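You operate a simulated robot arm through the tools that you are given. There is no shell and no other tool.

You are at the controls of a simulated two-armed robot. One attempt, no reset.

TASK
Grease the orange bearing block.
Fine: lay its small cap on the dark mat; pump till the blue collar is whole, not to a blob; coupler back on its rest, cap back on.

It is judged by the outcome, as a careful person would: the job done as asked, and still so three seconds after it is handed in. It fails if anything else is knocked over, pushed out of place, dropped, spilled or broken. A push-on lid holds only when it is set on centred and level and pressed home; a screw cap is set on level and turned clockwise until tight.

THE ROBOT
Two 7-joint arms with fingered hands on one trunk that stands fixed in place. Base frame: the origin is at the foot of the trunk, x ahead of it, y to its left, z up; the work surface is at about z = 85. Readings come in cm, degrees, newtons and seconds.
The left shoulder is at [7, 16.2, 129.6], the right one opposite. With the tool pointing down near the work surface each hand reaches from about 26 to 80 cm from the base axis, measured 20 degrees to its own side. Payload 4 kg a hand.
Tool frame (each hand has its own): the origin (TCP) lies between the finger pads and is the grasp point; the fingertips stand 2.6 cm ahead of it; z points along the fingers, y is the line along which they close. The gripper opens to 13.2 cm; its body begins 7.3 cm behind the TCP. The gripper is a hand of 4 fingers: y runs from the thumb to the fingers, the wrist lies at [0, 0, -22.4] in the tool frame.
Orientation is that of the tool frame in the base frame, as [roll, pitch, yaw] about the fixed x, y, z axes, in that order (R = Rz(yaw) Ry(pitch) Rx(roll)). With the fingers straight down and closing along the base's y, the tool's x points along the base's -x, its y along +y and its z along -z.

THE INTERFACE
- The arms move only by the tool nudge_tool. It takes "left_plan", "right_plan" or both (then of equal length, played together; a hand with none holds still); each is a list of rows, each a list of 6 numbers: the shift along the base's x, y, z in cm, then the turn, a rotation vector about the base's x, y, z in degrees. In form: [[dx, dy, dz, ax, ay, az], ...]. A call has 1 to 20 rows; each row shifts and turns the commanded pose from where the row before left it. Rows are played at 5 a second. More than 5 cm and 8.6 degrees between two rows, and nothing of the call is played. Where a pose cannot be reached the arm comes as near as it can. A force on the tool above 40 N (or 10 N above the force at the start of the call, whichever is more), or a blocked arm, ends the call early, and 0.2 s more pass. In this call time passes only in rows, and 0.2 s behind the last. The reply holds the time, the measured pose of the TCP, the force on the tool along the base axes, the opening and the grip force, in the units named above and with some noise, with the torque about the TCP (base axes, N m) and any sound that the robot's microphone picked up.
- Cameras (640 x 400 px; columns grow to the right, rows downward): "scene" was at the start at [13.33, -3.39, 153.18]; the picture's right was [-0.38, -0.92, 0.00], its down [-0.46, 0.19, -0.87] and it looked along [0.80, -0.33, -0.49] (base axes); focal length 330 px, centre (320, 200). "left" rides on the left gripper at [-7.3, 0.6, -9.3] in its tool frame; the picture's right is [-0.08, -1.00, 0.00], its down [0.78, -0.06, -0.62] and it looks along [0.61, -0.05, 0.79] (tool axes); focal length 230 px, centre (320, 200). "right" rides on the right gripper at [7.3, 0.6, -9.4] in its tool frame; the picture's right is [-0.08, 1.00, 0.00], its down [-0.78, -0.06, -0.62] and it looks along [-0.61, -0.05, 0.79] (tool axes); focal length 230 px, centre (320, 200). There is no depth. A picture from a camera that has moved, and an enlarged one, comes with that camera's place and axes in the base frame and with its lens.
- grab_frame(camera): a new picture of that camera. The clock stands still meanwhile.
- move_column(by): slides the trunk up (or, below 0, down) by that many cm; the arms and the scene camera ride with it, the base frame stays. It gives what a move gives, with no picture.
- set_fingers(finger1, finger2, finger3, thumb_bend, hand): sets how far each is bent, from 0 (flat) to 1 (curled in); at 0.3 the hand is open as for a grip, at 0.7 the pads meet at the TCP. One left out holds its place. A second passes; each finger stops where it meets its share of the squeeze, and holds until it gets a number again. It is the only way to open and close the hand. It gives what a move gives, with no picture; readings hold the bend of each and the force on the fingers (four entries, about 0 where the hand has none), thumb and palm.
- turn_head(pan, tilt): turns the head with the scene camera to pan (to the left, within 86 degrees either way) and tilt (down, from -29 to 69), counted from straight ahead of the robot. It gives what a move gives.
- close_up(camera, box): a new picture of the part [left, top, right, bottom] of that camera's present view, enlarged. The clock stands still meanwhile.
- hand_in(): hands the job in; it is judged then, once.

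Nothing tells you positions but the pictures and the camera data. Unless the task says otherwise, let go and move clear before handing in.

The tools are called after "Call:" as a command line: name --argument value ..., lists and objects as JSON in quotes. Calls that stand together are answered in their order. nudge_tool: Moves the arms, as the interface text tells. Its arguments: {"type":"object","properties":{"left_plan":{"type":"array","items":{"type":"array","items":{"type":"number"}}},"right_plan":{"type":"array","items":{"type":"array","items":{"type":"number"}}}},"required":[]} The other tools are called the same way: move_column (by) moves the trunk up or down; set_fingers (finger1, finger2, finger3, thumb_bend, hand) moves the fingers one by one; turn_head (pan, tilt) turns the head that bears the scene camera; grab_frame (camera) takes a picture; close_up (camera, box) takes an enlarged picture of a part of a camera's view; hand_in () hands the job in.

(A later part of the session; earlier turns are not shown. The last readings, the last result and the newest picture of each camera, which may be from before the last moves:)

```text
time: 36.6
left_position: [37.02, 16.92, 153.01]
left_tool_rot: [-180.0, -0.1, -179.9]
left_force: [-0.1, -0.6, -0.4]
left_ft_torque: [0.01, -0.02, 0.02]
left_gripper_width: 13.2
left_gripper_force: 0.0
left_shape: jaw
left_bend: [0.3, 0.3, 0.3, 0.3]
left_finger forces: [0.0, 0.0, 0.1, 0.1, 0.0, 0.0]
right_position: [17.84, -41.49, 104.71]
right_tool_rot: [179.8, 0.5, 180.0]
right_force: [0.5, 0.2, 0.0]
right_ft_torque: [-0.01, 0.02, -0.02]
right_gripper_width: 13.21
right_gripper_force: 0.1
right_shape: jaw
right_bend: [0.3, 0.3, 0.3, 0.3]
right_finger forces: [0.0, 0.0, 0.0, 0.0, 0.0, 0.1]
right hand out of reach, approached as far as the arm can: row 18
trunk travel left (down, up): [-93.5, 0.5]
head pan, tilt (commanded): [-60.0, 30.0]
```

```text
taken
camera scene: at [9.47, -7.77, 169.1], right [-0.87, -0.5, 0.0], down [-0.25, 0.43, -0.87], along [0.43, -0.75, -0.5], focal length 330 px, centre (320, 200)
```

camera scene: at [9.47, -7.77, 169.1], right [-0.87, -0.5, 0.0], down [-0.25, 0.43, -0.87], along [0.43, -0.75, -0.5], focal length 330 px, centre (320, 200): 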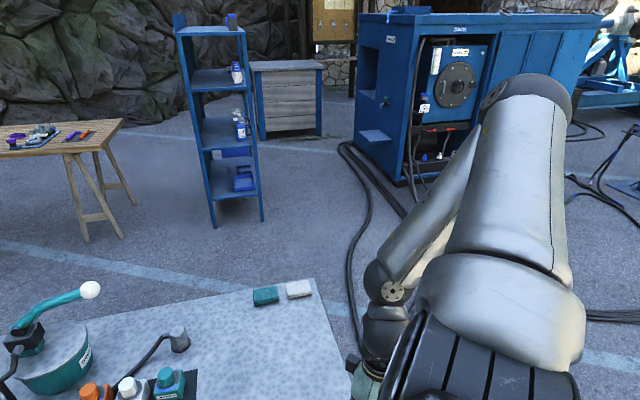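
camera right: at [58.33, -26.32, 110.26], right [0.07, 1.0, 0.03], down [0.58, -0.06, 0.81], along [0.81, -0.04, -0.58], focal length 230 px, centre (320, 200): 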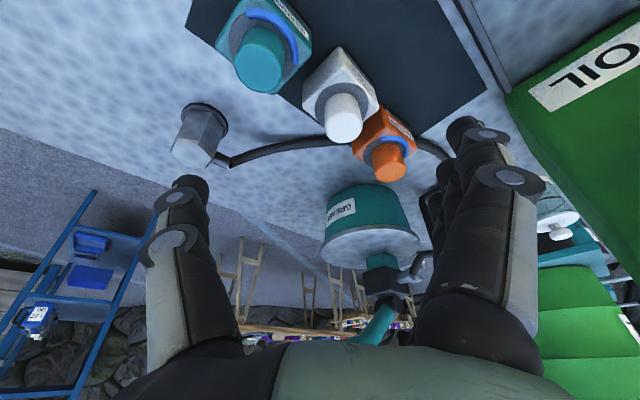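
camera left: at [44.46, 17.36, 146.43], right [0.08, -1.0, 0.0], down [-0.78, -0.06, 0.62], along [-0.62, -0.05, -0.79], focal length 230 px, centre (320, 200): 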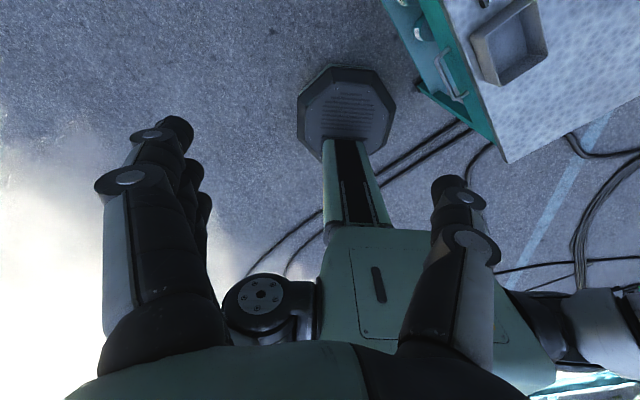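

The elbow is now out to the side. I'll bring the hand in beneath the shoulder, in the free space before the bench, so the elbow rotates downward.

Call:
nudge_tool --right_plan '[[1.2, 2.5, -1.5, 0, 0, 0], [1.2, 2.5, -1.5, 0, 0, 0], [1, 2.5, -1.5, 0, 0, 0], [1, 2.5, -1.5, 0, 0, 0], [1, 2.5, -1.5, 0, 0, 0], [0.6, 2.5, -1.5, 0, 0, 0], [0.5, 2.5, -1.5, 0, 0, 0], [0.5, 2.5, -1.5, 0, 0, 0]]'

Call:
grab_frame --camera "scene"

```text
time: 38.4
left_position: [37.17, 17.13, 153.01]
left_tool_rot: [-179.9, -0.1, -179.9]
left_force: [0.9, 0.0, 0.3]
left_ft_torque: [0.01, 0.03, -0.01]
left_gripper_width: 13.19
left_gripper_force: 0.1
left_shape: jaw
left_bend: [0.3, 0.3, 0.3, 0.3]
left_finger forces: [0.0, 0.0, 0.0, 0.0, 0.0, 0.0]
right_position: [24.86, -21.41, 92.79]
right_tool_rot: [179.7, 0.5, -180.0]
right_force: [-0.1, 0.1, 0.4]
right_ft_torque: [-0.06, 0.03, 0.0]
right_gripper_width: 13.19
right_gripper_force: 0.1
right_shape: jaw
right_bend: [0.3, 0.3, 0.3, 0.3]
right_finger forces: [0.0, 0.0, 0.0, 0.0, 0.0, 0.1]
trunk travel left (down, up): [-93.5, 0.5]
head pan, tilt (commanded): [-60.0, 30.0]
```

```text
taken
camera scene: at [9.58, -7.66, 169.11], right [-0.87, -0.5, 0.0], down [-0.25, 0.43, -0.87], along [0.43, -0.75, -0.5], focal length 330 px, centre (320, 200)
```

scene: 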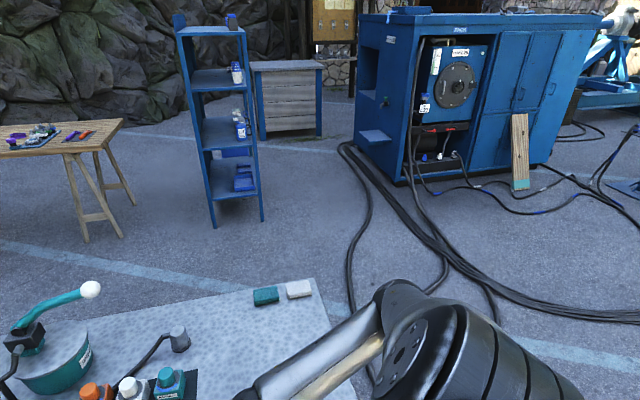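

The elbow is now low and to the side, as wanted. I'll extend forward in this posture, rising to clear the bench items.

Call:
nudge_tool --right_plan '[[2, -0.5, 2, 0, 0, 0], [2.5, -0.5, 2, 0, 0, 0], [3, -0.5, 2, 0, 0, 0], [3, -0.5, 2, 0, 0, 0], [3, -0.5, 2, 0, 0, 0], [3, -0.3, 2, 0, 0, 0], [3, 0, 1.5, 0, 0, 0], [3, 0, 0, 0, 0, 0], [3, 0, 0, 0, 0, 0], [3, 0, 0, 0, 0, 0], [3, 0, 0, 0, 0, 0]]'

Call:
grab_frame --camera "scene"

```text
time: 40.8
left_position: [37.29, 17.0, 153.0]
left_tool_rot: [-179.9, -0.1, -180.0]
left_force: [0.2, -0.3, -0.1]
left_ft_torque: [-0.01, 0.0, -0.03]
left_gripper_width: 13.2
left_gripper_force: 0.1
left_shape: jaw
left_bend: [0.3, 0.3, 0.3, 0.3]
left_finger forces: [0.0, 0.1, 0.1, 0.0, 0.0, 0.1]
right_position: [56.61, -24.22, 106.41]
right_tool_rot: [179.6, 0.4, -179.9]
right_force: [0.3, -0.4, 0.2]
right_ft_torque: [0.01, 0.02, -0.04]
right_gripper_width: 13.15
right_gripper_force: 0.1
right_shape: jaw
right_bend: [0.3, 0.3, 0.3, 0.3]
right_finger forces: [0.0, 0.0, 0.0, 0.0, 0.0, 0.1]
trunk travel left (down, up): [-93.5, 0.5]
head pan, tilt (commanded): [-60.0, 30.0]
```

```text
taken
camera scene: at [9.63, -7.68, 169.1], right [-0.87, -0.5, 0.0], down [-0.25, 0.43, -0.87], along [0.43, -0.75, -0.5], focal length 330 px, centre (320, 200)
```

scene: 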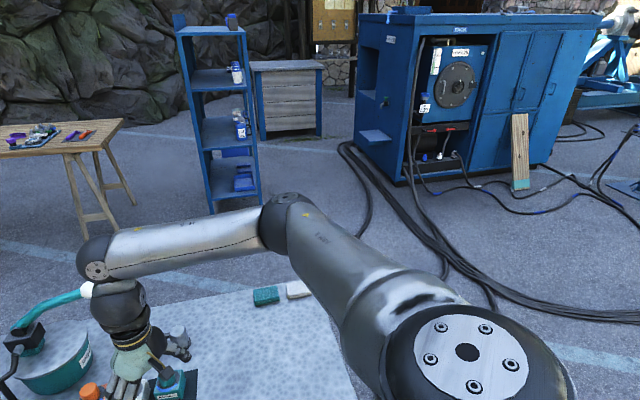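

The elbow is now low and the arm moves freely. I'll continue toward the orange block with a slight forward tilt.

Call:
nudge_tool --right_plan '[[3, 0.5, 0, 0, -5, 0], [3, 0.5, 0, 0, -5, 0], [3, 0.5, 0, 0, 0, 0], [3, 0.5, 0, 0, 0, 0], [3, 0.5, 0, 0, 0, 0]]'

Call:
turn_head --pan -22.4 --tilt 38

Call:
grab_frame --camera "scene"

Call:
grab_frame --camera "right"

```text
time: 42.0
left_position: [37.21, 16.97, 153.01]
left_tool_rot: [-179.9, -0.1, 179.9]
left_force: [-0.4, -0.8, 0.0]
left_ft_torque: [0.0, 0.01, -0.04]
left_gripper_width: 13.22
left_gripper_force: 0.0
left_shape: jaw
left_bend: [0.3, 0.3, 0.3, 0.3]
left_finger forces: [0.0, 0.1, 0.1, 0.1, 0.1, 0.1]
right_position: [71.44, -21.64, 106.32]
right_tool_rot: [179.7, 10.4, -179.9]
right_force: [-0.5, 0.1, -1.0]
right_ft_torque: [0.01, 0.02, 0.01]
right_gripper_width: 13.18
right_gripper_force: 0.1
right_shape: jaw
right_bend: [0.3, 0.3, 0.3, 0.3]
right_finger forces: [0.1, 0.0, 0.0, 0.0, 0.0, 0.0]
trunk travel left (down, up): [-93.5, 0.5]
head pan, tilt (commanded): [-60.0, 30.0]
```

```text
time: 43.0
left_position: [37.07, 16.74, 153.07]
left_tool_rot: [-180.0, 0.0, -179.9]
left_force: [0.1, 0.4, -0.3]
left_ft_torque: [0.03, -0.04, -0.01]
left_gripper_width: 13.19
left_gripper_force: 0.1
left_shape: jaw
left_bend: [0.3, 0.3, 0.3, 0.3]
left_finger forces: [0.1, 0.0, 0.1, 0.1, 0.0, 0.0]
right_position: [71.32, -21.73, 106.46]
right_tool_rot: [179.8, 10.5, 180.0]
right_force: [0.6, -0.6, 0.1]
right_ft_torque: [0.01, -0.02, 0.02]
right_gripper_width: 13.2
right_gripper_force: 0.1
right_shape: jaw
right_bend: [0.3, 0.3, 0.3, 0.3]
right_finger forces: [0.0, 0.0, 0.1, 0.1, 0.0, 0.0]
trunk travel left (down, up): [-93.5, 0.5]
head pan, tilt (commanded): [-22.4, 38.0]
```

```text
taken
camera scene: at [12.9, -3.27, 167.87], right [-0.38, -0.92, 0.0], down [-0.57, 0.24, -0.79], along [0.73, -0.3, -0.62], focal length 330 px, centre (320, 200)
```

scene: 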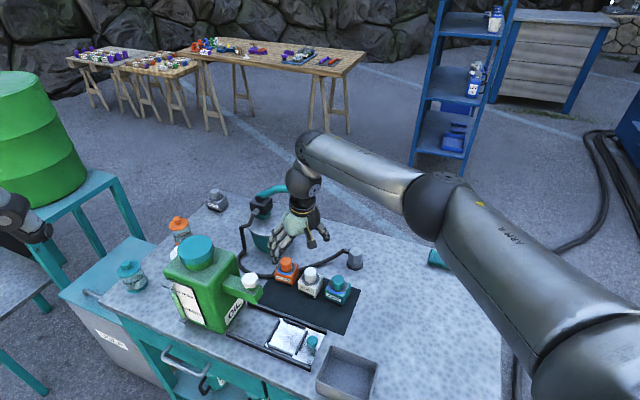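

```text
taken
camera right: at [62.37, -21.31, 114.21], right [0.07, 1.0, 0.02], down [0.66, -0.06, 0.75], along [0.75, -0.04, -0.66], focal length 230 px, centre (320, 200)
```

right: 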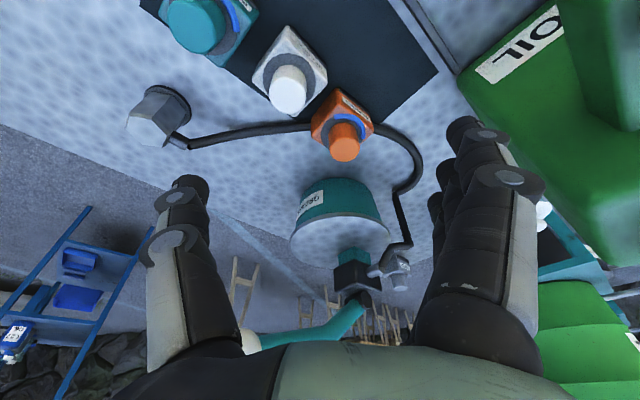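

Now the hand is at (71.4, -21.7, 106.4) with the elbow low, and nothing is limited. I'll raise the hand and bring the trunk back down so the shoulder is at a better height for the low work.

Call:
nudge_tool --right_plan '[[-1, 0, 3, 0, 0, 0], [-1, 0, 3, 0, 0, 0], [-1, 0, 3, 0, 0, 0], [-1, 0, 3, 0, 0, 0], [-1, 0, 3, 0, 0, 0]]'

Call:
move_column --by -16

Call:
grab_frame --camera "scene"

Call:
grab_frame --camera "right"

```text
time: 44.2
left_position: [37.04, 16.88, 153.09]
left_tool_rot: [180.0, 0.1, 180.0]
left_force: [0.0, -0.2, -0.1]
left_ft_torque: [0.01, -0.05, 0.01]
left_gripper_width: 13.14
left_gripper_force: 0.0
left_shape: jaw
left_bend: [0.3, 0.3, 0.3, 0.3]
left_finger forces: [0.2, 0.1, 0.0, 0.0, 0.0, 0.1]
right_position: [66.21, -21.74, 121.36]
right_tool_rot: [179.7, 10.4, -180.0]
right_force: [-0.1, 0.4, 0.3]
right_ft_torque: [0.0, -0.03, 0.03]
right_gripper_width: 13.18
right_gripper_force: 0.2
right_shape: jaw
right_bend: [0.3, 0.3, 0.3, 0.3]
right_finger forces: [0.0, 0.0, 0.0, 0.0, 0.0, 0.0]
trunk travel left (down, up): [-93.5, 0.5]
head pan, tilt (commanded): [-22.4, 38.0]
```

```text
time: 46.1
left_position: [37.17, 16.9, 137.11]
left_tool_rot: [180.0, 0.0, 180.0]
left_force: [0.1, -0.7, 0.2]
left_ft_torque: [0.02, 0.02, -0.08]
left_gripper_width: 13.17
left_gripper_force: 0.0
left_shape: jaw
left_bend: [0.3, 0.3, 0.3, 0.3]
left_finger forces: [0.1, 0.0, 0.1, 0.0, 0.0, 0.0]
right_position: [66.31, -21.72, 105.38]
right_tool_rot: [179.7, 10.5, 179.9]
right_force: [-0.2, 0.0, 0.1]
right_ft_torque: [0.02, -0.02, 0.03]
right_gripper_width: 13.2
right_gripper_force: 0.0
right_shape: jaw
right_bend: [0.3, 0.3, 0.3, 0.3]
right_finger forces: [0.1, 0.0, 0.0, 0.1, 0.1, 0.0]
trunk travel left (down, up): [-77.5, 16.5]
head pan, tilt (commanded): [-22.4, 38.0]
```

```text
taken
camera scene: at [12.91, -3.22, 151.87], right [-0.38, -0.92, 0.0], down [-0.57, 0.23, -0.79], along [0.73, -0.3, -0.62], focal length 330 px, centre (320, 200)
```

scene: 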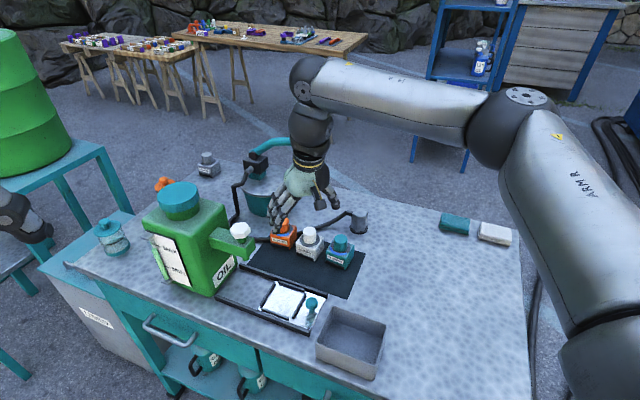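

```text
taken
camera right: at [57.33, -21.19, 113.2], right [0.07, 1.0, 0.02], down [0.66, -0.06, 0.75], along [0.75, -0.04, -0.66], focal length 230 px, centre (320, 200)
```

right: 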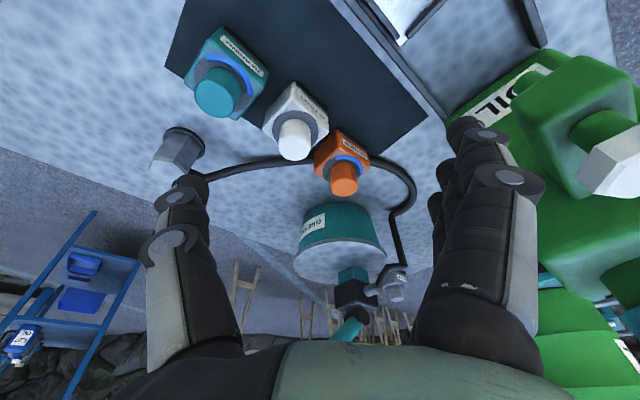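

The hand is at (66.3, -21.7, 105.4), just above and short of the orange block. I'll zoom in on the block to refine its place.

Call:
close_up --camera "right" --box '[290, 110, 410, 220]'

Call:
close_up --camera "scene" --box '[250, 200, 330, 250]'

```text
3.64 times, centred on (350, 165) of right
camera zoom: at [57.33, -21.19, 113.2], right [0.07, 1.0, 0.02], down [0.66, -0.06, 0.75], along [0.75, -0.04, -0.66], focal length 837 px, centre (211, 327)
```

zoom: 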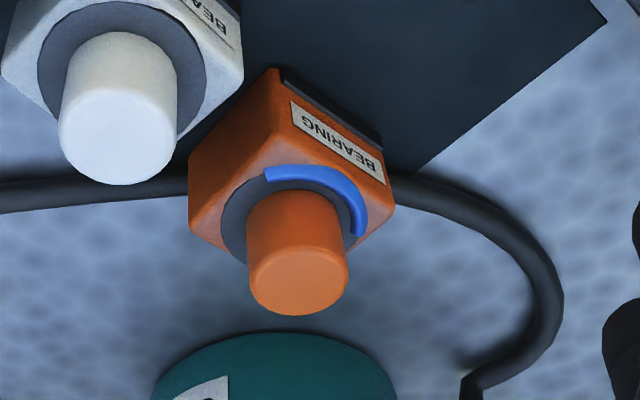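

```text
8.00 times, centred on (290, 225) of scene
camera zoom: at [12.91, -3.22, 151.87], right [-0.38, -0.92, 0.0], down [-0.57, 0.23, -0.79], along [0.73, -0.3, -0.62], focal length 2642 px, centre (560, 0)
```

zoom: 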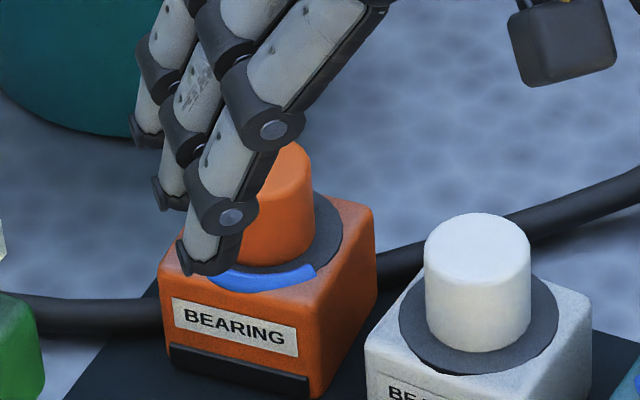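

The cap refines to about (77.8, -19.5) with its top near z = 93.3. I'll part-close the hand and move above it.

Call:
set_fingers --hand "right" --finger1 0.45 --finger2 0.45 --finger3 0.45 --thumb_bend 0.45

Call:
nudge_tool --right_plan '[[3, 0.6, -0.5, 0, 0, 0], [3, 0.6, -0.5, 0, 0, 0], [3, 0.6, -0.5, 0, 0, 0], [2.6, 0.4, -0.5, 0, 0, 0]]'

Call:
grab_frame --camera "right"

Call:
close_up --camera "scene" --box '[230, 160, 350, 260]'

```text
time: 47.1
left_position: [37.14, 16.83, 137.08]
left_tool_rot: [180.0, 0.0, 180.0]
left_force: [0.2, -1.2, 0.1]
left_ft_torque: [0.01, 0.0, 0.02]
left_gripper_width: 13.17
left_gripper_force: 0.1
left_shape: jaw
left_bend: [0.3, 0.3, 0.3, 0.3]
left_finger forces: [0.0, 0.0, 0.1, 0.1, 0.0, 0.0]
right_position: [66.33, -21.67, 105.25]
right_tool_rot: [179.6, 10.4, 180.0]
right_force: [0.2, 1.0, -0.4]
right_ft_torque: [0.01, -0.02, -0.02]
right_gripper_width: 8.81
right_gripper_force: 0.0
right_shape: fingers
right_bend: [0.45, 0.45, 0.45, 0.45]
right_finger forces: [0.0, 0.0, 0.0, 0.0, 0.1, 0.0]
trunk travel left (down, up): [-77.5, 16.5]
head pan, tilt (commanded): [-22.4, 38.0]
```

```text
time: 48.1
left_position: [37.06, 17.43, 137.02]
left_tool_rot: [-179.7, 0.0, -180.0]
left_force: [-0.3, 1.2, -0.2]
left_ft_torque: [-0.06, -0.02, 0.0]
left_gripper_width: 13.22
left_gripper_force: 0.1
left_shape: jaw
left_bend: [0.3, 0.3, 0.3, 0.3]
left_finger forces: [0.0, 0.0, 0.0, 0.0, 0.0, 0.0]
right_position: [77.89, -18.04, 103.49]
right_tool_rot: [178.1, 10.6, 180.0]
right_force: [0.4, -8.1, -0.8]
right_ft_torque: [0.56, 0.01, 0.16]
right_gripper_width: 8.68
right_gripper_force: 0.0
right_shape: fingers
right_bend: [0.45, 0.45, 0.45, 0.45]
right_finger forces: [0.0, 0.0, 0.1, 0.0, 0.0, 0.0]
trunk travel left (down, up): [-77.5, 16.5]
head pan, tilt (commanded): [-22.4, 38.0]
```

```text
taken
camera right: at [68.88, -17.72, 111.31], right [0.07, 1.0, 0.05], down [0.66, -0.08, 0.75], along [0.75, -0.02, -0.66], focal length 230 px, centre (320, 200)
```

right: 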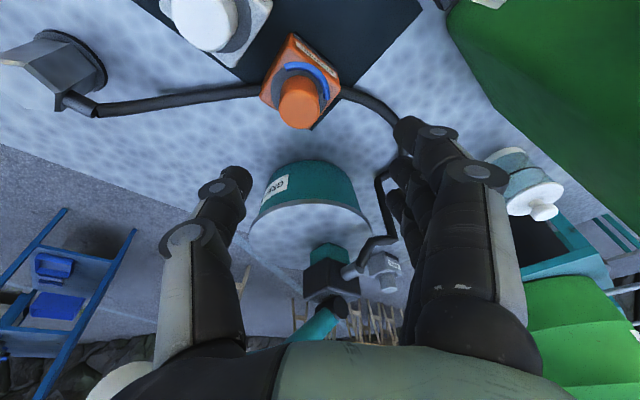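

```text
4.00 times, centred on (290, 210) of scene
camera zoom: at [12.88, -2.55, 151.88], right [-0.38, -0.92, 0.0], down [-0.57, 0.23, -0.79], along [0.73, -0.3, -0.61], focal length 1321 px, centre (440, 160)
```

zoom: 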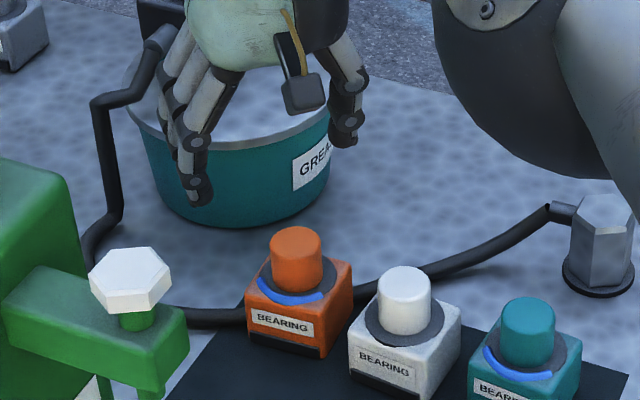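

The hand is above the block, but a sideways force of 8 N and a slight shift appeared, so something may be touching. I'll check again before moving.

Call:
nudge_tool --right_plan '[[0, 0, 0, 0, 0, 0]]'

Call:
grab_frame --camera "scene"

Call:
grab_frame --camera "left"

```text
time: 48.5
left_position: [37.19, 16.93, 137.04]
left_tool_rot: [-179.9, 0.0, -180.0]
left_force: [-0.2, -0.1, 0.5]
left_ft_torque: [-0.05, 0.01, -0.01]
left_gripper_width: 13.22
left_gripper_force: 0.1
left_shape: jaw
left_bend: [0.3, 0.3, 0.3, 0.3]
left_finger forces: [0.0, 0.0, 0.0, 0.0, 0.0, 0.0]
right_position: [77.84, -19.52, 103.43]
right_tool_rot: [179.6, 10.5, 180.0]
right_force: [-0.3, 0.0, 0.8]
right_ft_torque: [-0.02, 0.0, -0.02]
right_gripper_width: 8.7
right_gripper_force: 0.0
right_shape: fingers
right_bend: [0.45, 0.45, 0.45, 0.45]
right_finger forces: [0.0, 0.0, 0.1, 0.0, 0.1, 0.0]
trunk travel left (down, up): [-77.5, 16.5]
head pan, tilt (commanded): [-22.4, 38.0]
```

```text
taken
camera scene: at [12.93, -3.19, 151.87], right [-0.38, -0.92, 0.0], down [-0.57, 0.23, -0.79], along [0.73, -0.3, -0.62], focal length 330 px, centre (320, 200)
```

scene: 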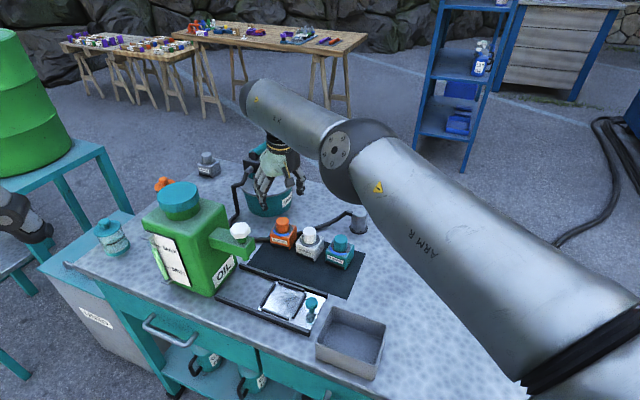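

```text
taken
camera left: at [44.43, 17.39, 146.44], right [0.08, -1.0, 0.0], down [-0.78, -0.06, 0.62], along [-0.61, -0.05, -0.79], focal length 230 px, centre (320, 200)
```

left: 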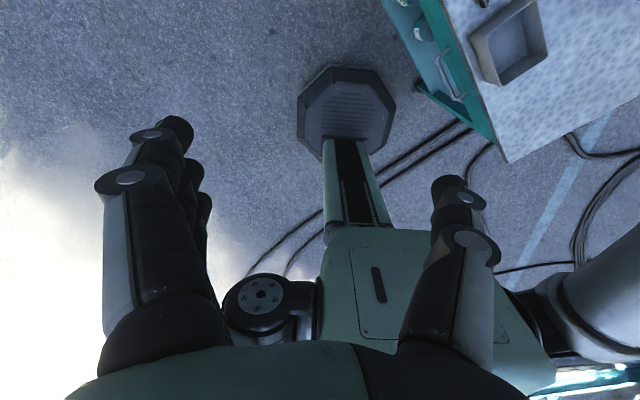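

The force was only a transient from the elbow swinging; it is now zero with the hand at (77.8, -19.5, 103.4). I'll check the cap's alignment from the wrist camera.

Call:
grab_frame --camera "right"

Call:
close_up --camera "right" --box '[240, 30, 380, 150]'

Call:
close_up --camera "scene" --box '[240, 180, 320, 260]'

```text
taken
camera right: at [68.94, -19.02, 111.19], right [0.07, 1.0, 0.02], down [0.66, -0.06, 0.75], along [0.75, -0.04, -0.66], focal length 230 px, centre (320, 200)
```

right: 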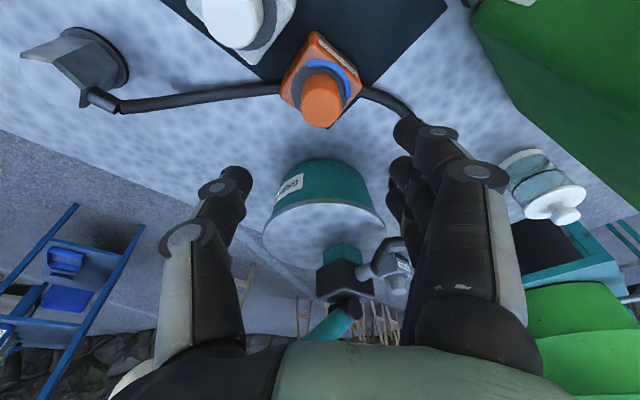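

```text
3.33 times, centred on (310, 90) of right
camera zoom: at [68.94, -19.02, 111.19], right [0.07, 1.0, 0.02], down [0.66, -0.06, 0.75], along [0.75, -0.04, -0.66], focal length 767 px, centre (353, 567)
```

zoom: 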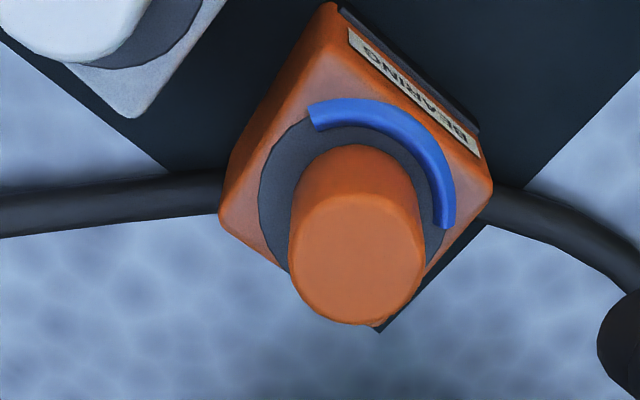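

```text
5.00 times, centred on (280, 220) of scene
camera zoom: at [12.93, -3.19, 151.87], right [-0.38, -0.92, 0.0], down [-0.57, 0.23, -0.79], along [0.73, -0.3, -0.62], focal length 1651 px, centre (520, 100)
```

zoom: 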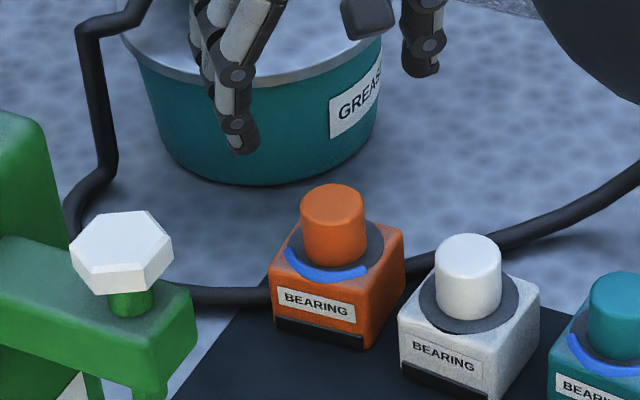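

The cap is centred at about (77.8, -19.4), almost exactly under the hand. I'll descend so the pads straddle the cap.

Call:
nudge_tool --right_plan '[[0, 0, -2, 0, 0, 0], [0, 0.1, -2, 0, 0, 0], [0, 0, -2, 0, 0, 0], [0, 0, -1.5, 0, 0, 0], [0, 0, -1, 0, 0, 0]]'

Call:
close_up --camera "scene" --box '[240, 180, 340, 260]'

Call:
grab_frame --camera "right"

```text
time: 49.7
left_position: [37.06, 16.92, 137.09]
left_tool_rot: [180.0, 0.1, 179.9]
left_force: [-0.4, 0.2, 0.5]
left_ft_torque: [0.01, -0.03, -0.03]
left_gripper_width: 13.18
left_gripper_force: 0.0
left_shape: jaw
left_bend: [0.3, 0.3, 0.3, 0.3]
left_finger forces: [0.0, 0.1, 0.0, 0.1, 0.1, 0.0]
right_position: [77.92, -19.37, 94.92]
right_tool_rot: [179.7, 10.4, -179.9]
right_force: [-0.2, 0.9, -0.2]
right_ft_torque: [0.02, 0.0, 0.0]
right_gripper_width: 8.69
right_gripper_force: 0.1
right_shape: fingers
right_bend: [0.45, 0.45, 0.45, 0.45]
right_finger forces: [0.0, 0.0, 0.1, 0.0, 0.0, 0.0]
trunk travel left (down, up): [-77.5, 16.5]
head pan, tilt (commanded): [-22.4, 38.0]
```

```text
5.00 times, centred on (290, 220) of scene
camera zoom: at [12.96, -3.19, 151.87], right [-0.38, -0.92, 0.0], down [-0.57, 0.23, -0.79], along [0.73, -0.3, -0.62], focal length 1651 px, centre (470, 100)
```

zoom: 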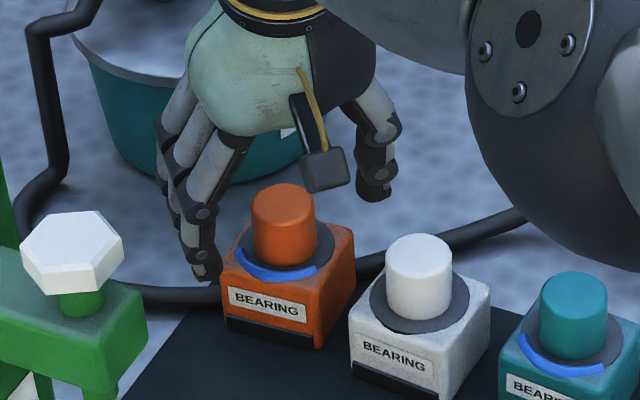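

```text
taken
camera right: at [68.94, -18.83, 102.68], right [0.07, 1.0, 0.02], down [0.66, -0.06, 0.75], along [0.75, -0.04, -0.66], focal length 230 px, centre (320, 200)
```

right: 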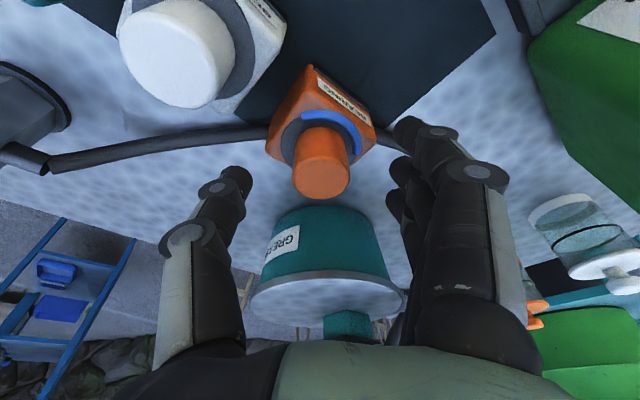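

The cap is centred between thumb and fingers. I'll go down the last bit to z = 93.6, keeping the tips above the collar, then close.

Call:
nudge_tool --right_plan '[[-0.1, 0, -0.7, 0, 0, 0], [0, 0, -0.6, 0, 0, 0]]'

Call:
set_fingers --hand "right" --finger1 0.55 --finger2 0.55 --finger3 0.55 --thumb_bend 0.55

Call:
grab_frame --camera "right"

Call:
close_up --camera "scene" --box '[240, 180, 340, 260]'

```text
time: 50.3
left_position: [37.14, 16.89, 137.1]
left_tool_rot: [-180.0, 0.0, 180.0]
left_force: [0.2, -0.5, 0.0]
left_ft_torque: [0.01, 0.03, -0.03]
left_gripper_width: 13.19
left_gripper_force: 0.0
left_shape: jaw
left_bend: [0.3, 0.3, 0.3, 0.3]
left_finger forces: [0.0, 0.1, 0.1, 0.0, 0.1, 0.1]
right_position: [77.81, -19.3, 93.53]
right_tool_rot: [179.6, 10.5, -180.0]
right_force: [1.1, 0.0, 0.2]
right_ft_torque: [0.0, -0.01, 0.0]
right_gripper_width: 8.72
right_gripper_force: 0.2
right_shape: fingers
right_bend: [0.45, 0.45, 0.45, 0.45]
right_finger forces: [0.0, 0.0, 0.0, 0.0, 0.1, 0.0]
trunk travel left (down, up): [-77.5, 16.5]
head pan, tilt (commanded): [-22.4, 38.0]
```

```text
time: 51.3
left_position: [37.17, 16.96, 137.09]
left_tool_rot: [-180.0, 0.0, -180.0]
left_force: [0.8, -0.3, -0.2]
left_ft_torque: [0.01, 0.0, 0.0]
left_gripper_width: 13.2
left_gripper_force: 0.2
left_shape: jaw
left_bend: [0.3, 0.3, 0.3, 0.3]
left_finger forces: [0.1, 0.0, 0.1, 0.0, 0.0, 0.0]
right_position: [77.8, -19.38, 93.54]
right_tool_rot: [179.5, 10.5, -180.0]
right_force: [-0.8, -0.4, -1.2]
right_ft_torque: [-0.01, -0.03, 0.01]
right_gripper_width: 5.56
right_gripper_force: 0.1
right_shape: fingers
right_bend: [0.55, 0.55, 0.55, 0.55]
right_finger forces: [0.1, 0.0, 0.0, 0.0, 0.1, 0.1]
trunk travel left (down, up): [-77.5, 16.5]
head pan, tilt (commanded): [-22.4, 38.0]
```

```text
taken
camera right: at [68.79, -18.87, 101.38], right [0.07, 1.0, 0.02], down [0.66, -0.06, 0.75], along [0.75, -0.04, -0.66], focal length 230 px, centre (320, 200)
```

right: 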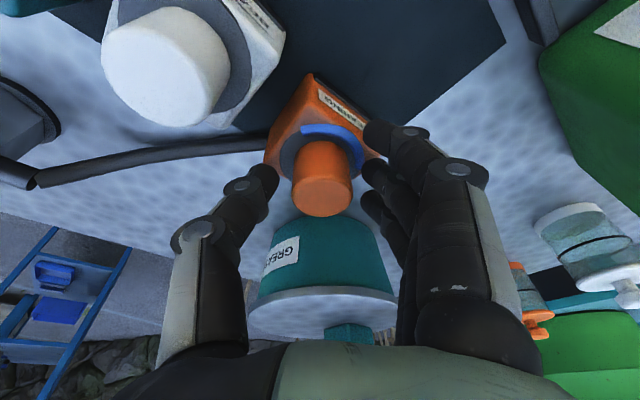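

```text
5.00 times, centred on (290, 220) of scene
camera zoom: at [12.94, -3.22, 151.87], right [-0.38, -0.92, 0.0], down [-0.57, 0.23, -0.79], along [0.73, -0.3, -0.62], focal length 1651 px, centre (470, 100)
```

zoom: 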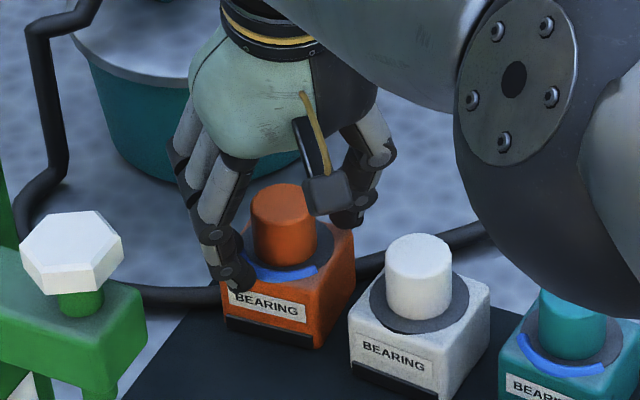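

The nearest fingertip hangs close to the blue collar, so I'll raise the hand slightly before closing on the cap's upper part.

Call:
nudge_tool --right_plan '[[0, 0, 0.6, 0, 0, 0]]'

Call:
set_fingers --hand "right" --finger1 0.6 --finger2 0.6 --finger3 0.6 --thumb_bend 0.6

Call:
grab_frame --camera "right"

Call:
close_up --camera "scene" --box '[260, 190, 320, 240]'

```text
time: 51.7
left_position: [37.1, 16.93, 137.04]
left_tool_rot: [180.0, 0.0, 179.9]
left_force: [0.3, -0.1, -0.5]
left_ft_torque: [0.03, -0.02, -0.02]
left_gripper_width: 13.2
left_gripper_force: 0.0
left_shape: jaw
left_bend: [0.3, 0.3, 0.3, 0.3]
left_finger forces: [0.0, 0.1, 0.0, 0.0, 0.1, 0.0]
right_position: [77.78, -19.42, 94.13]
right_tool_rot: [179.7, 10.4, -180.0]
right_force: [0.5, 0.2, 0.4]
right_ft_torque: [0.0, -0.01, -0.02]
right_gripper_width: 5.51
right_gripper_force: 0.0
right_shape: fingers
right_bend: [0.55, 0.55, 0.55, 0.55]
right_finger forces: [0.0, 0.0, 0.0, 0.0, 0.1, 0.0]
trunk travel left (down, up): [-77.5, 16.5]
head pan, tilt (commanded): [-22.4, 38.0]
```

```text
time: 52.7
left_position: [37.22, 16.85, 136.96]
left_tool_rot: [-179.9, 0.0, 180.0]
left_force: [0.2, -0.1, 0.1]
left_ft_torque: [0.03, 0.0, 0.04]
left_gripper_width: 13.18
left_gripper_force: 0.2
left_shape: jaw
left_bend: [0.3, 0.3, 0.3, 0.3]
left_finger forces: [0.0, 0.0, 0.0, 0.0, 0.0, 0.0]
right_position: [77.78, -19.37, 94.3]
right_tool_rot: [179.6, 10.5, -180.0]
right_force: [0.1, 0.0, 0.9]
right_ft_torque: [0.01, 0.02, 0.02]
right_gripper_width: 4.01
right_gripper_force: 0.2
right_shape: fingers
right_bend: [0.6, 0.6, 0.6, 0.6]
right_finger forces: [0.1, 0.2, 0.1, 0.0, 0.1, 0.1]
trunk travel left (down, up): [-77.5, 16.5]
head pan, tilt (commanded): [-22.4, 38.0]
```

```text
taken
camera right: at [68.82, -18.89, 101.98], right [0.07, 1.0, 0.02], down [0.66, -0.06, 0.75], along [0.75, -0.04, -0.66], focal length 230 px, centre (320, 200)
```

right: 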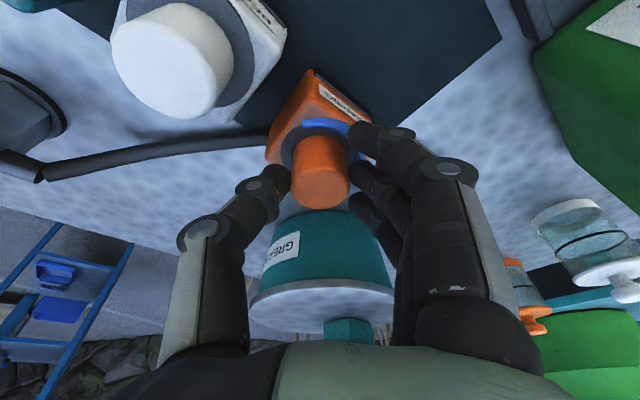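

```text
8.00 times, centred on (290, 215) of scene
camera zoom: at [12.94, -3.21, 151.87], right [-0.38, -0.92, 0.0], down [-0.57, 0.23, -0.79], along [0.73, -0.3, -0.62], focal length 2642 px, centre (560, 80)
```

zoom: 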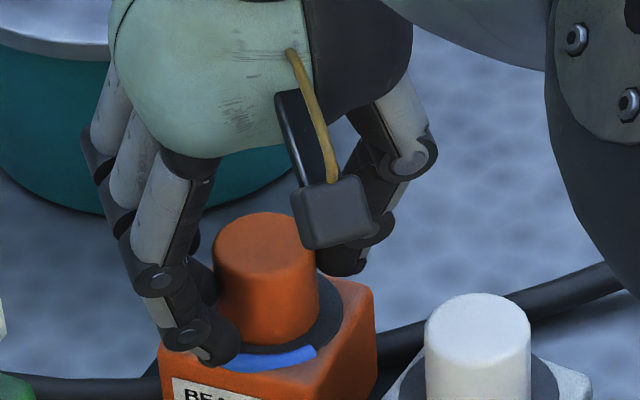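

The finger nearest the robot would pass in front of the cap by the collar, so I want it held back. I'll open finger1 to learn which one it is.

Call:
set_fingers --hand "right" --finger1 0.45

Call:
grab_frame --camera "right"

```text
time: 53.7
left_position: [37.06, 16.81, 137.12]
left_tool_rot: [-180.0, 0.1, 179.9]
left_force: [0.0, -0.1, -0.1]
left_ft_torque: [0.02, -0.04, -0.01]
left_gripper_width: 13.17
left_gripper_force: 0.1
left_shape: jaw
left_bend: [0.3, 0.3, 0.3, 0.3]
left_finger forces: [0.0, 0.1, 0.0, 0.0, 0.0, 0.1]
right_position: [77.78, -19.38, 94.16]
right_tool_rot: [179.7, 10.5, -180.0]
right_force: [0.5, -0.2, -0.1]
right_ft_torque: [-0.01, -0.06, 0.0]
right_gripper_width: 6.27
right_gripper_force: 0.5
right_shape: fingers
right_bend: [0.45, 0.6, 0.6, 0.6]
right_finger forces: [0.1, 0.1, 0.0, 0.2, 0.2, 0.1]
trunk travel left (down, up): [-77.5, 16.5]
head pan, tilt (commanded): [-22.4, 38.0]
```

```text
taken
camera right: at [68.82, -18.89, 101.98], right [0.07, 1.0, 0.02], down [0.66, -0.06, 0.75], along [0.75, -0.04, -0.66], focal length 230 px, centre (320, 200)
```

right: 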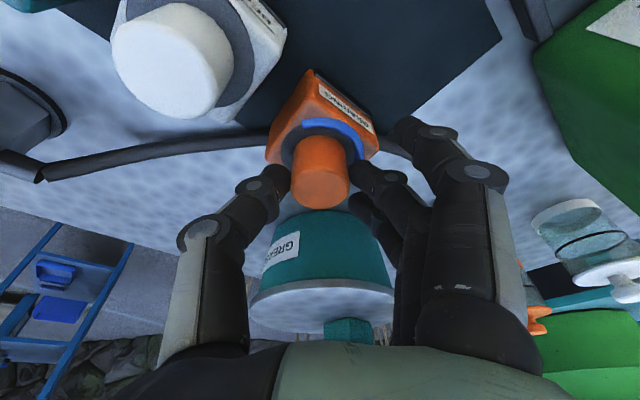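

finger1 is the one nearest the robot, so it stays back. I'll close fingers 2 and 3 with the thumb on the cap.

Call:
set_fingers --hand "right" --finger2 0.7 --finger3 0.63 --thumb_bend 0.7

Call:
grab_frame --camera "right"

Call:
close_up --camera "scene" --box '[260, 190, 320, 240]'

```text
time: 54.7
left_position: [37.16, 16.79, 137.11]
left_tool_rot: [-180.0, 0.0, -180.0]
left_force: [0.0, -0.4, -0.8]
left_ft_torque: [0.0, -0.01, -0.01]
left_gripper_width: 13.2
left_gripper_force: 0.1
left_shape: jaw
left_bend: [0.3, 0.3, 0.3, 0.3]
left_finger forces: [0.1, 0.0, 0.0, 0.0, 0.0, 0.0]
right_position: [77.75, -19.34, 94.15]
right_tool_rot: [179.7, 10.5, -180.0]
right_force: [-0.2, 0.9, 0.9]
right_ft_torque: [0.03, -0.02, 0.01]
right_gripper_width: 5.76
right_gripper_force: 8.0
right_shape: fingers
right_bend: [0.45, 0.6, 0.63, 0.67]
right_finger forces: [0.1, 8.0, 0.0, 0.1, 7.9, 0.1]
trunk travel left (down, up): [-77.5, 16.5]
head pan, tilt (commanded): [-22.4, 38.0]
```

```text
taken
camera right: at [68.82, -18.89, 101.97], right [0.07, 1.0, 0.02], down [0.66, -0.06, 0.75], along [0.75, -0.04, -0.66], focal length 230 px, centre (320, 200)
```

right: 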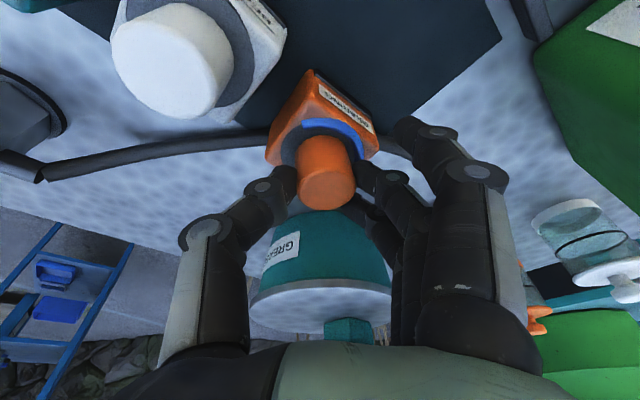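

```text
8.00 times, centred on (290, 215) of scene
camera zoom: at [12.94, -3.21, 151.87], right [-0.38, -0.92, 0.0], down [-0.57, 0.23, -0.79], along [0.73, -0.3, -0.62], focal length 2642 px, centre (560, 80)
```

zoom: 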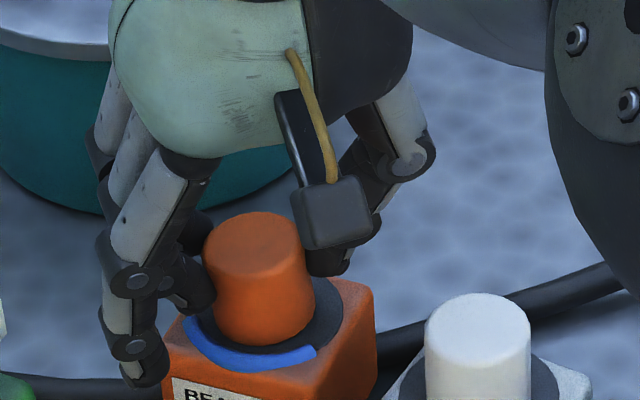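

The cap is gripped at 8 N and has tilted slightly, suggesting a push-on fit. I'll pull straight up gently.

Call:
nudge_tool --right_plan '[[0, 0, 0.4, 0, 0, 0], [0, 0, 0.4, 0, 0, 0]]'

Call:
close_up --camera "scene" --box '[260, 190, 320, 240]'

```text
time: 55.3
left_position: [37.14, 16.88, 137.1]
left_tool_rot: [-180.0, 0.0, -180.0]
left_force: [0.2, 0.7, -0.2]
left_ft_torque: [0.0, 0.01, 0.0]
left_gripper_width: 13.2
left_gripper_force: 0.1
left_shape: jaw
left_bend: [0.3, 0.3, 0.3, 0.3]
left_finger forces: [0.0, 0.0, 0.0, 0.1, 0.0, 0.1]
right_position: [77.79, -19.47, 94.9]
right_tool_rot: [179.7, 10.5, 180.0]
right_force: [0.2, 0.1, 0.0]
right_ft_torque: [0.06, -0.01, 0.02]
right_gripper_width: 5.74
right_gripper_force: 7.8
right_shape: fingers
right_bend: [0.45, 0.6, 0.63, 0.67]
right_finger forces: [0.0, 8.0, 0.0, 0.0, 8.0, 0.1]
trunk travel left (down, up): [-77.5, 16.5]
head pan, tilt (commanded): [-22.4, 38.0]
```

```text
8.00 times, centred on (290, 215) of scene
camera zoom: at [12.93, -3.22, 151.87], right [-0.38, -0.92, 0.0], down [-0.57, 0.23, -0.79], along [0.73, -0.3, -0.62], focal length 2642 px, centre (560, 80)
```

zoom: 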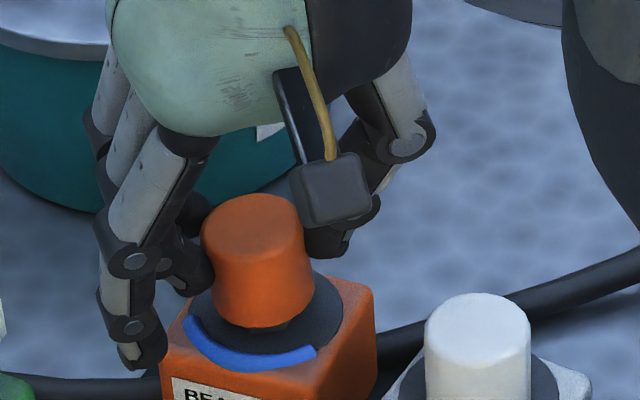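

The cap lifts off easily. I'll raise it clear of the nipple.

Call:
nudge_tool --right_plan '[[0, 0, 1.5, 0, 0, 0], [0, 0, 2, 0, 0, 0], [0, 0, 2, 0, 0, 0]]'

Call:
close_up --camera "scene" --box '[250, 180, 330, 250]'

Call:
close_up --camera "right" --box '[240, 70, 400, 230]'

```text
time: 56.1
left_position: [37.06, 16.82, 137.1]
left_tool_rot: [180.0, -0.1, 179.9]
left_force: [-0.1, 0.3, 0.7]
left_ft_torque: [-0.01, 0.0, 0.0]
left_gripper_width: 13.18
left_gripper_force: 0.0
left_shape: jaw
left_bend: [0.3, 0.3, 0.3, 0.3]
left_finger forces: [0.0, 0.0, 0.0, 0.1, 0.1, 0.0]
right_position: [77.82, -19.52, 100.47]
right_tool_rot: [179.8, 10.5, -179.9]
right_force: [-0.6, -0.6, -0.4]
right_ft_torque: [0.01, 0.02, -0.02]
right_gripper_width: 5.75
right_gripper_force: 7.7
right_shape: fingers
right_bend: [0.45, 0.6, 0.63, 0.67]
right_finger forces: [0.0, 8.0, 0.0, 0.1, 8.0, 0.0]
trunk travel left (down, up): [-77.5, 16.5]
head pan, tilt (commanded): [-22.4, 38.0]
```

```text
5.71 times, centred on (290, 215) of scene
camera zoom: at [12.9, -3.2, 151.87], right [-0.38, -0.92, 0.0], down [-0.57, 0.23, -0.79], along [0.73, -0.3, -0.62], focal length 1887 px, centre (491, 114)
```

zoom: 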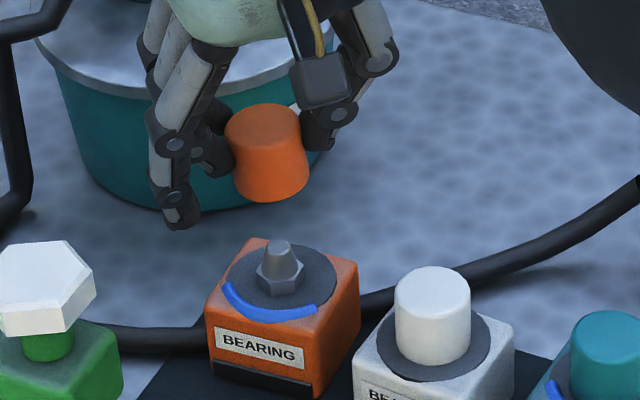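

```text
2.50 times, centred on (320, 150) of right
camera zoom: at [68.8, -18.91, 108.32], right [0.07, 1.0, 0.02], down [0.66, -0.06, 0.75], along [0.75, -0.04, -0.66], focal length 575 px, centre (320, 325)
```

zoom: 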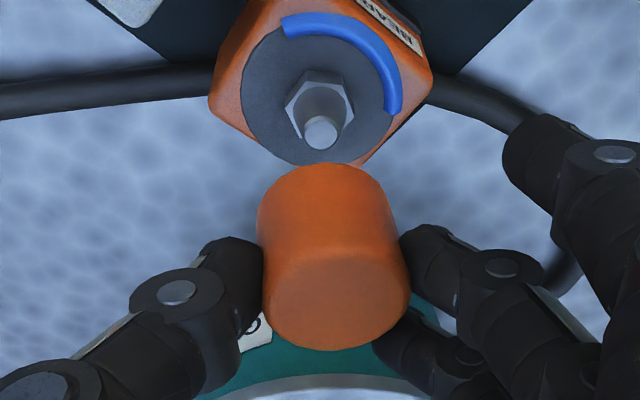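

The nipple is exposed and the cap is held, leaning slightly. I'll measure its lean with larger zooms before laying it down.

Call:
close_up --camera "scene" --box '[264, 186, 314, 218]'

Call:
close_up --camera "right" --box '[280, 120, 370, 220]'

Call:
close_up --camera "scene" --box '[240, 210, 360, 300]'

```text
12.50 times, centred on (289, 202) of scene
camera zoom: at [12.9, -3.2, 151.87], right [-0.38, -0.92, 0.0], down [-0.57, 0.23, -0.79], along [0.73, -0.3, -0.62], focal length 4128 px, centre (708, 175)
```

zoom: 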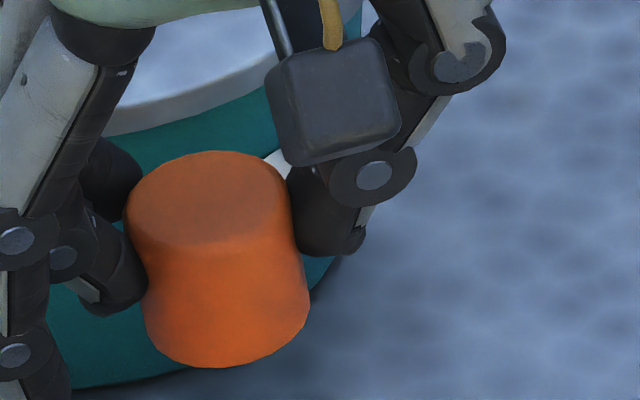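

```text
4.00 times, centred on (325, 170) of right
camera zoom: at [68.8, -18.91, 108.32], right [0.07, 1.0, 0.02], down [0.66, -0.06, 0.75], along [0.75, -0.04, -0.66], focal length 920 px, centre (300, 320)
```

zoom: 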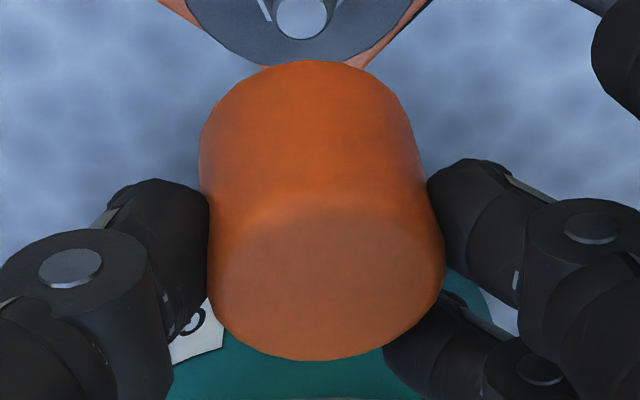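

```text
4.44 times, centred on (300, 255) of scene
camera zoom: at [12.9, -3.2, 151.87], right [-0.38, -0.92, 0.0], down [-0.57, 0.23, -0.79], along [0.73, -0.3, -0.62], focal length 1468 px, centre (409, -44)
```

zoom: 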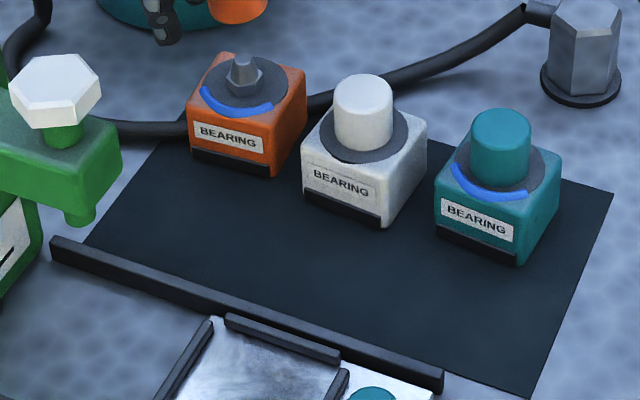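

The cap leans only about 5°, which is fine for laying it down. I'll carry it back over the free strip of mat in front of the orange block, turning the hand 45° so its fingers lie along the strip.

Call:
nudge_tool --right_plan '[[-1, 0, 1, 0, 0, -7.5], [-1.8, 0.05, 1, 0, 0, -7.5], [-1.8, 0.05, 0.5, 0, 0, -7.5], [-1.8, 0.05, 0, 0, 0, -7.5], [-1.8, 0.05, 0, 0, 0, -7.5], [-1.8, 0.05, 0, 0, 0, -7.5]]'

Call:
grab_frame --camera "right"

Call:
grab_frame --camera "scene"

```text
time: 57.5
left_position: [37.04, 17.0, 137.09]
left_tool_rot: [-179.9, -0.1, -179.9]
left_force: [0.2, -0.1, 0.0]
left_ft_torque: [-0.01, -0.01, 0.02]
left_gripper_width: 13.2
left_gripper_force: 0.0
left_shape: jaw
left_bend: [0.3, 0.3, 0.3, 0.3]
left_finger forces: [0.0, 0.1, 0.0, 0.0, 0.0, 0.1]
right_position: [67.69, -19.19, 102.98]
right_tool_rot: [179.7, 10.5, 134.9]
right_force: [-0.7, -1.0, 0.6]
right_ft_torque: [-0.01, 0.0, 0.02]
right_gripper_width: 5.76
right_gripper_force: 8.4
right_shape: fingers
right_bend: [0.45, 0.6, 0.63, 0.67]
right_finger forces: [0.1, 7.9, 0.1, 0.0, 8.0, 0.1]
trunk travel left (down, up): [-77.5, 16.5]
head pan, tilt (commanded): [-22.4, 38.0]
```

```text
taken
camera right: at [61.7, -12.52, 110.76], right [0.76, 0.65, 0.02], down [0.42, -0.51, 0.75], along [0.5, -0.56, -0.66], focal length 230 px, centre (320, 200)
```

right: 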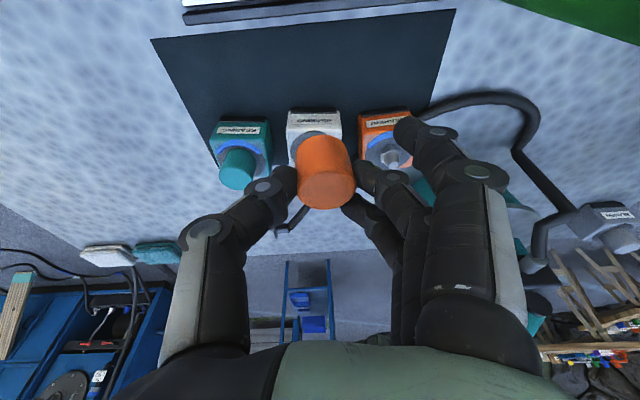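

```text
taken
camera scene: at [12.87, -3.21, 151.87], right [-0.38, -0.92, 0.0], down [-0.57, 0.23, -0.79], along [0.73, -0.3, -0.62], focal length 330 px, centre (320, 200)
```

scene: 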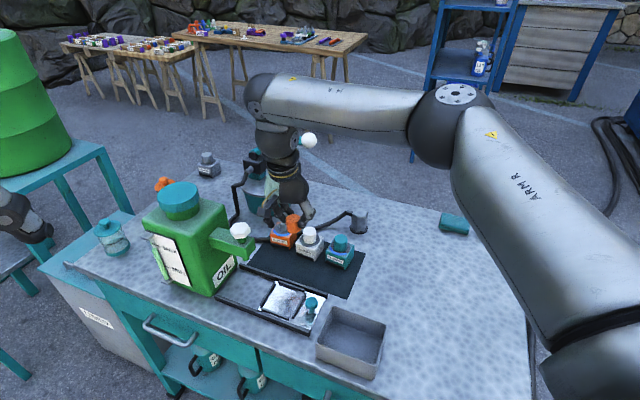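

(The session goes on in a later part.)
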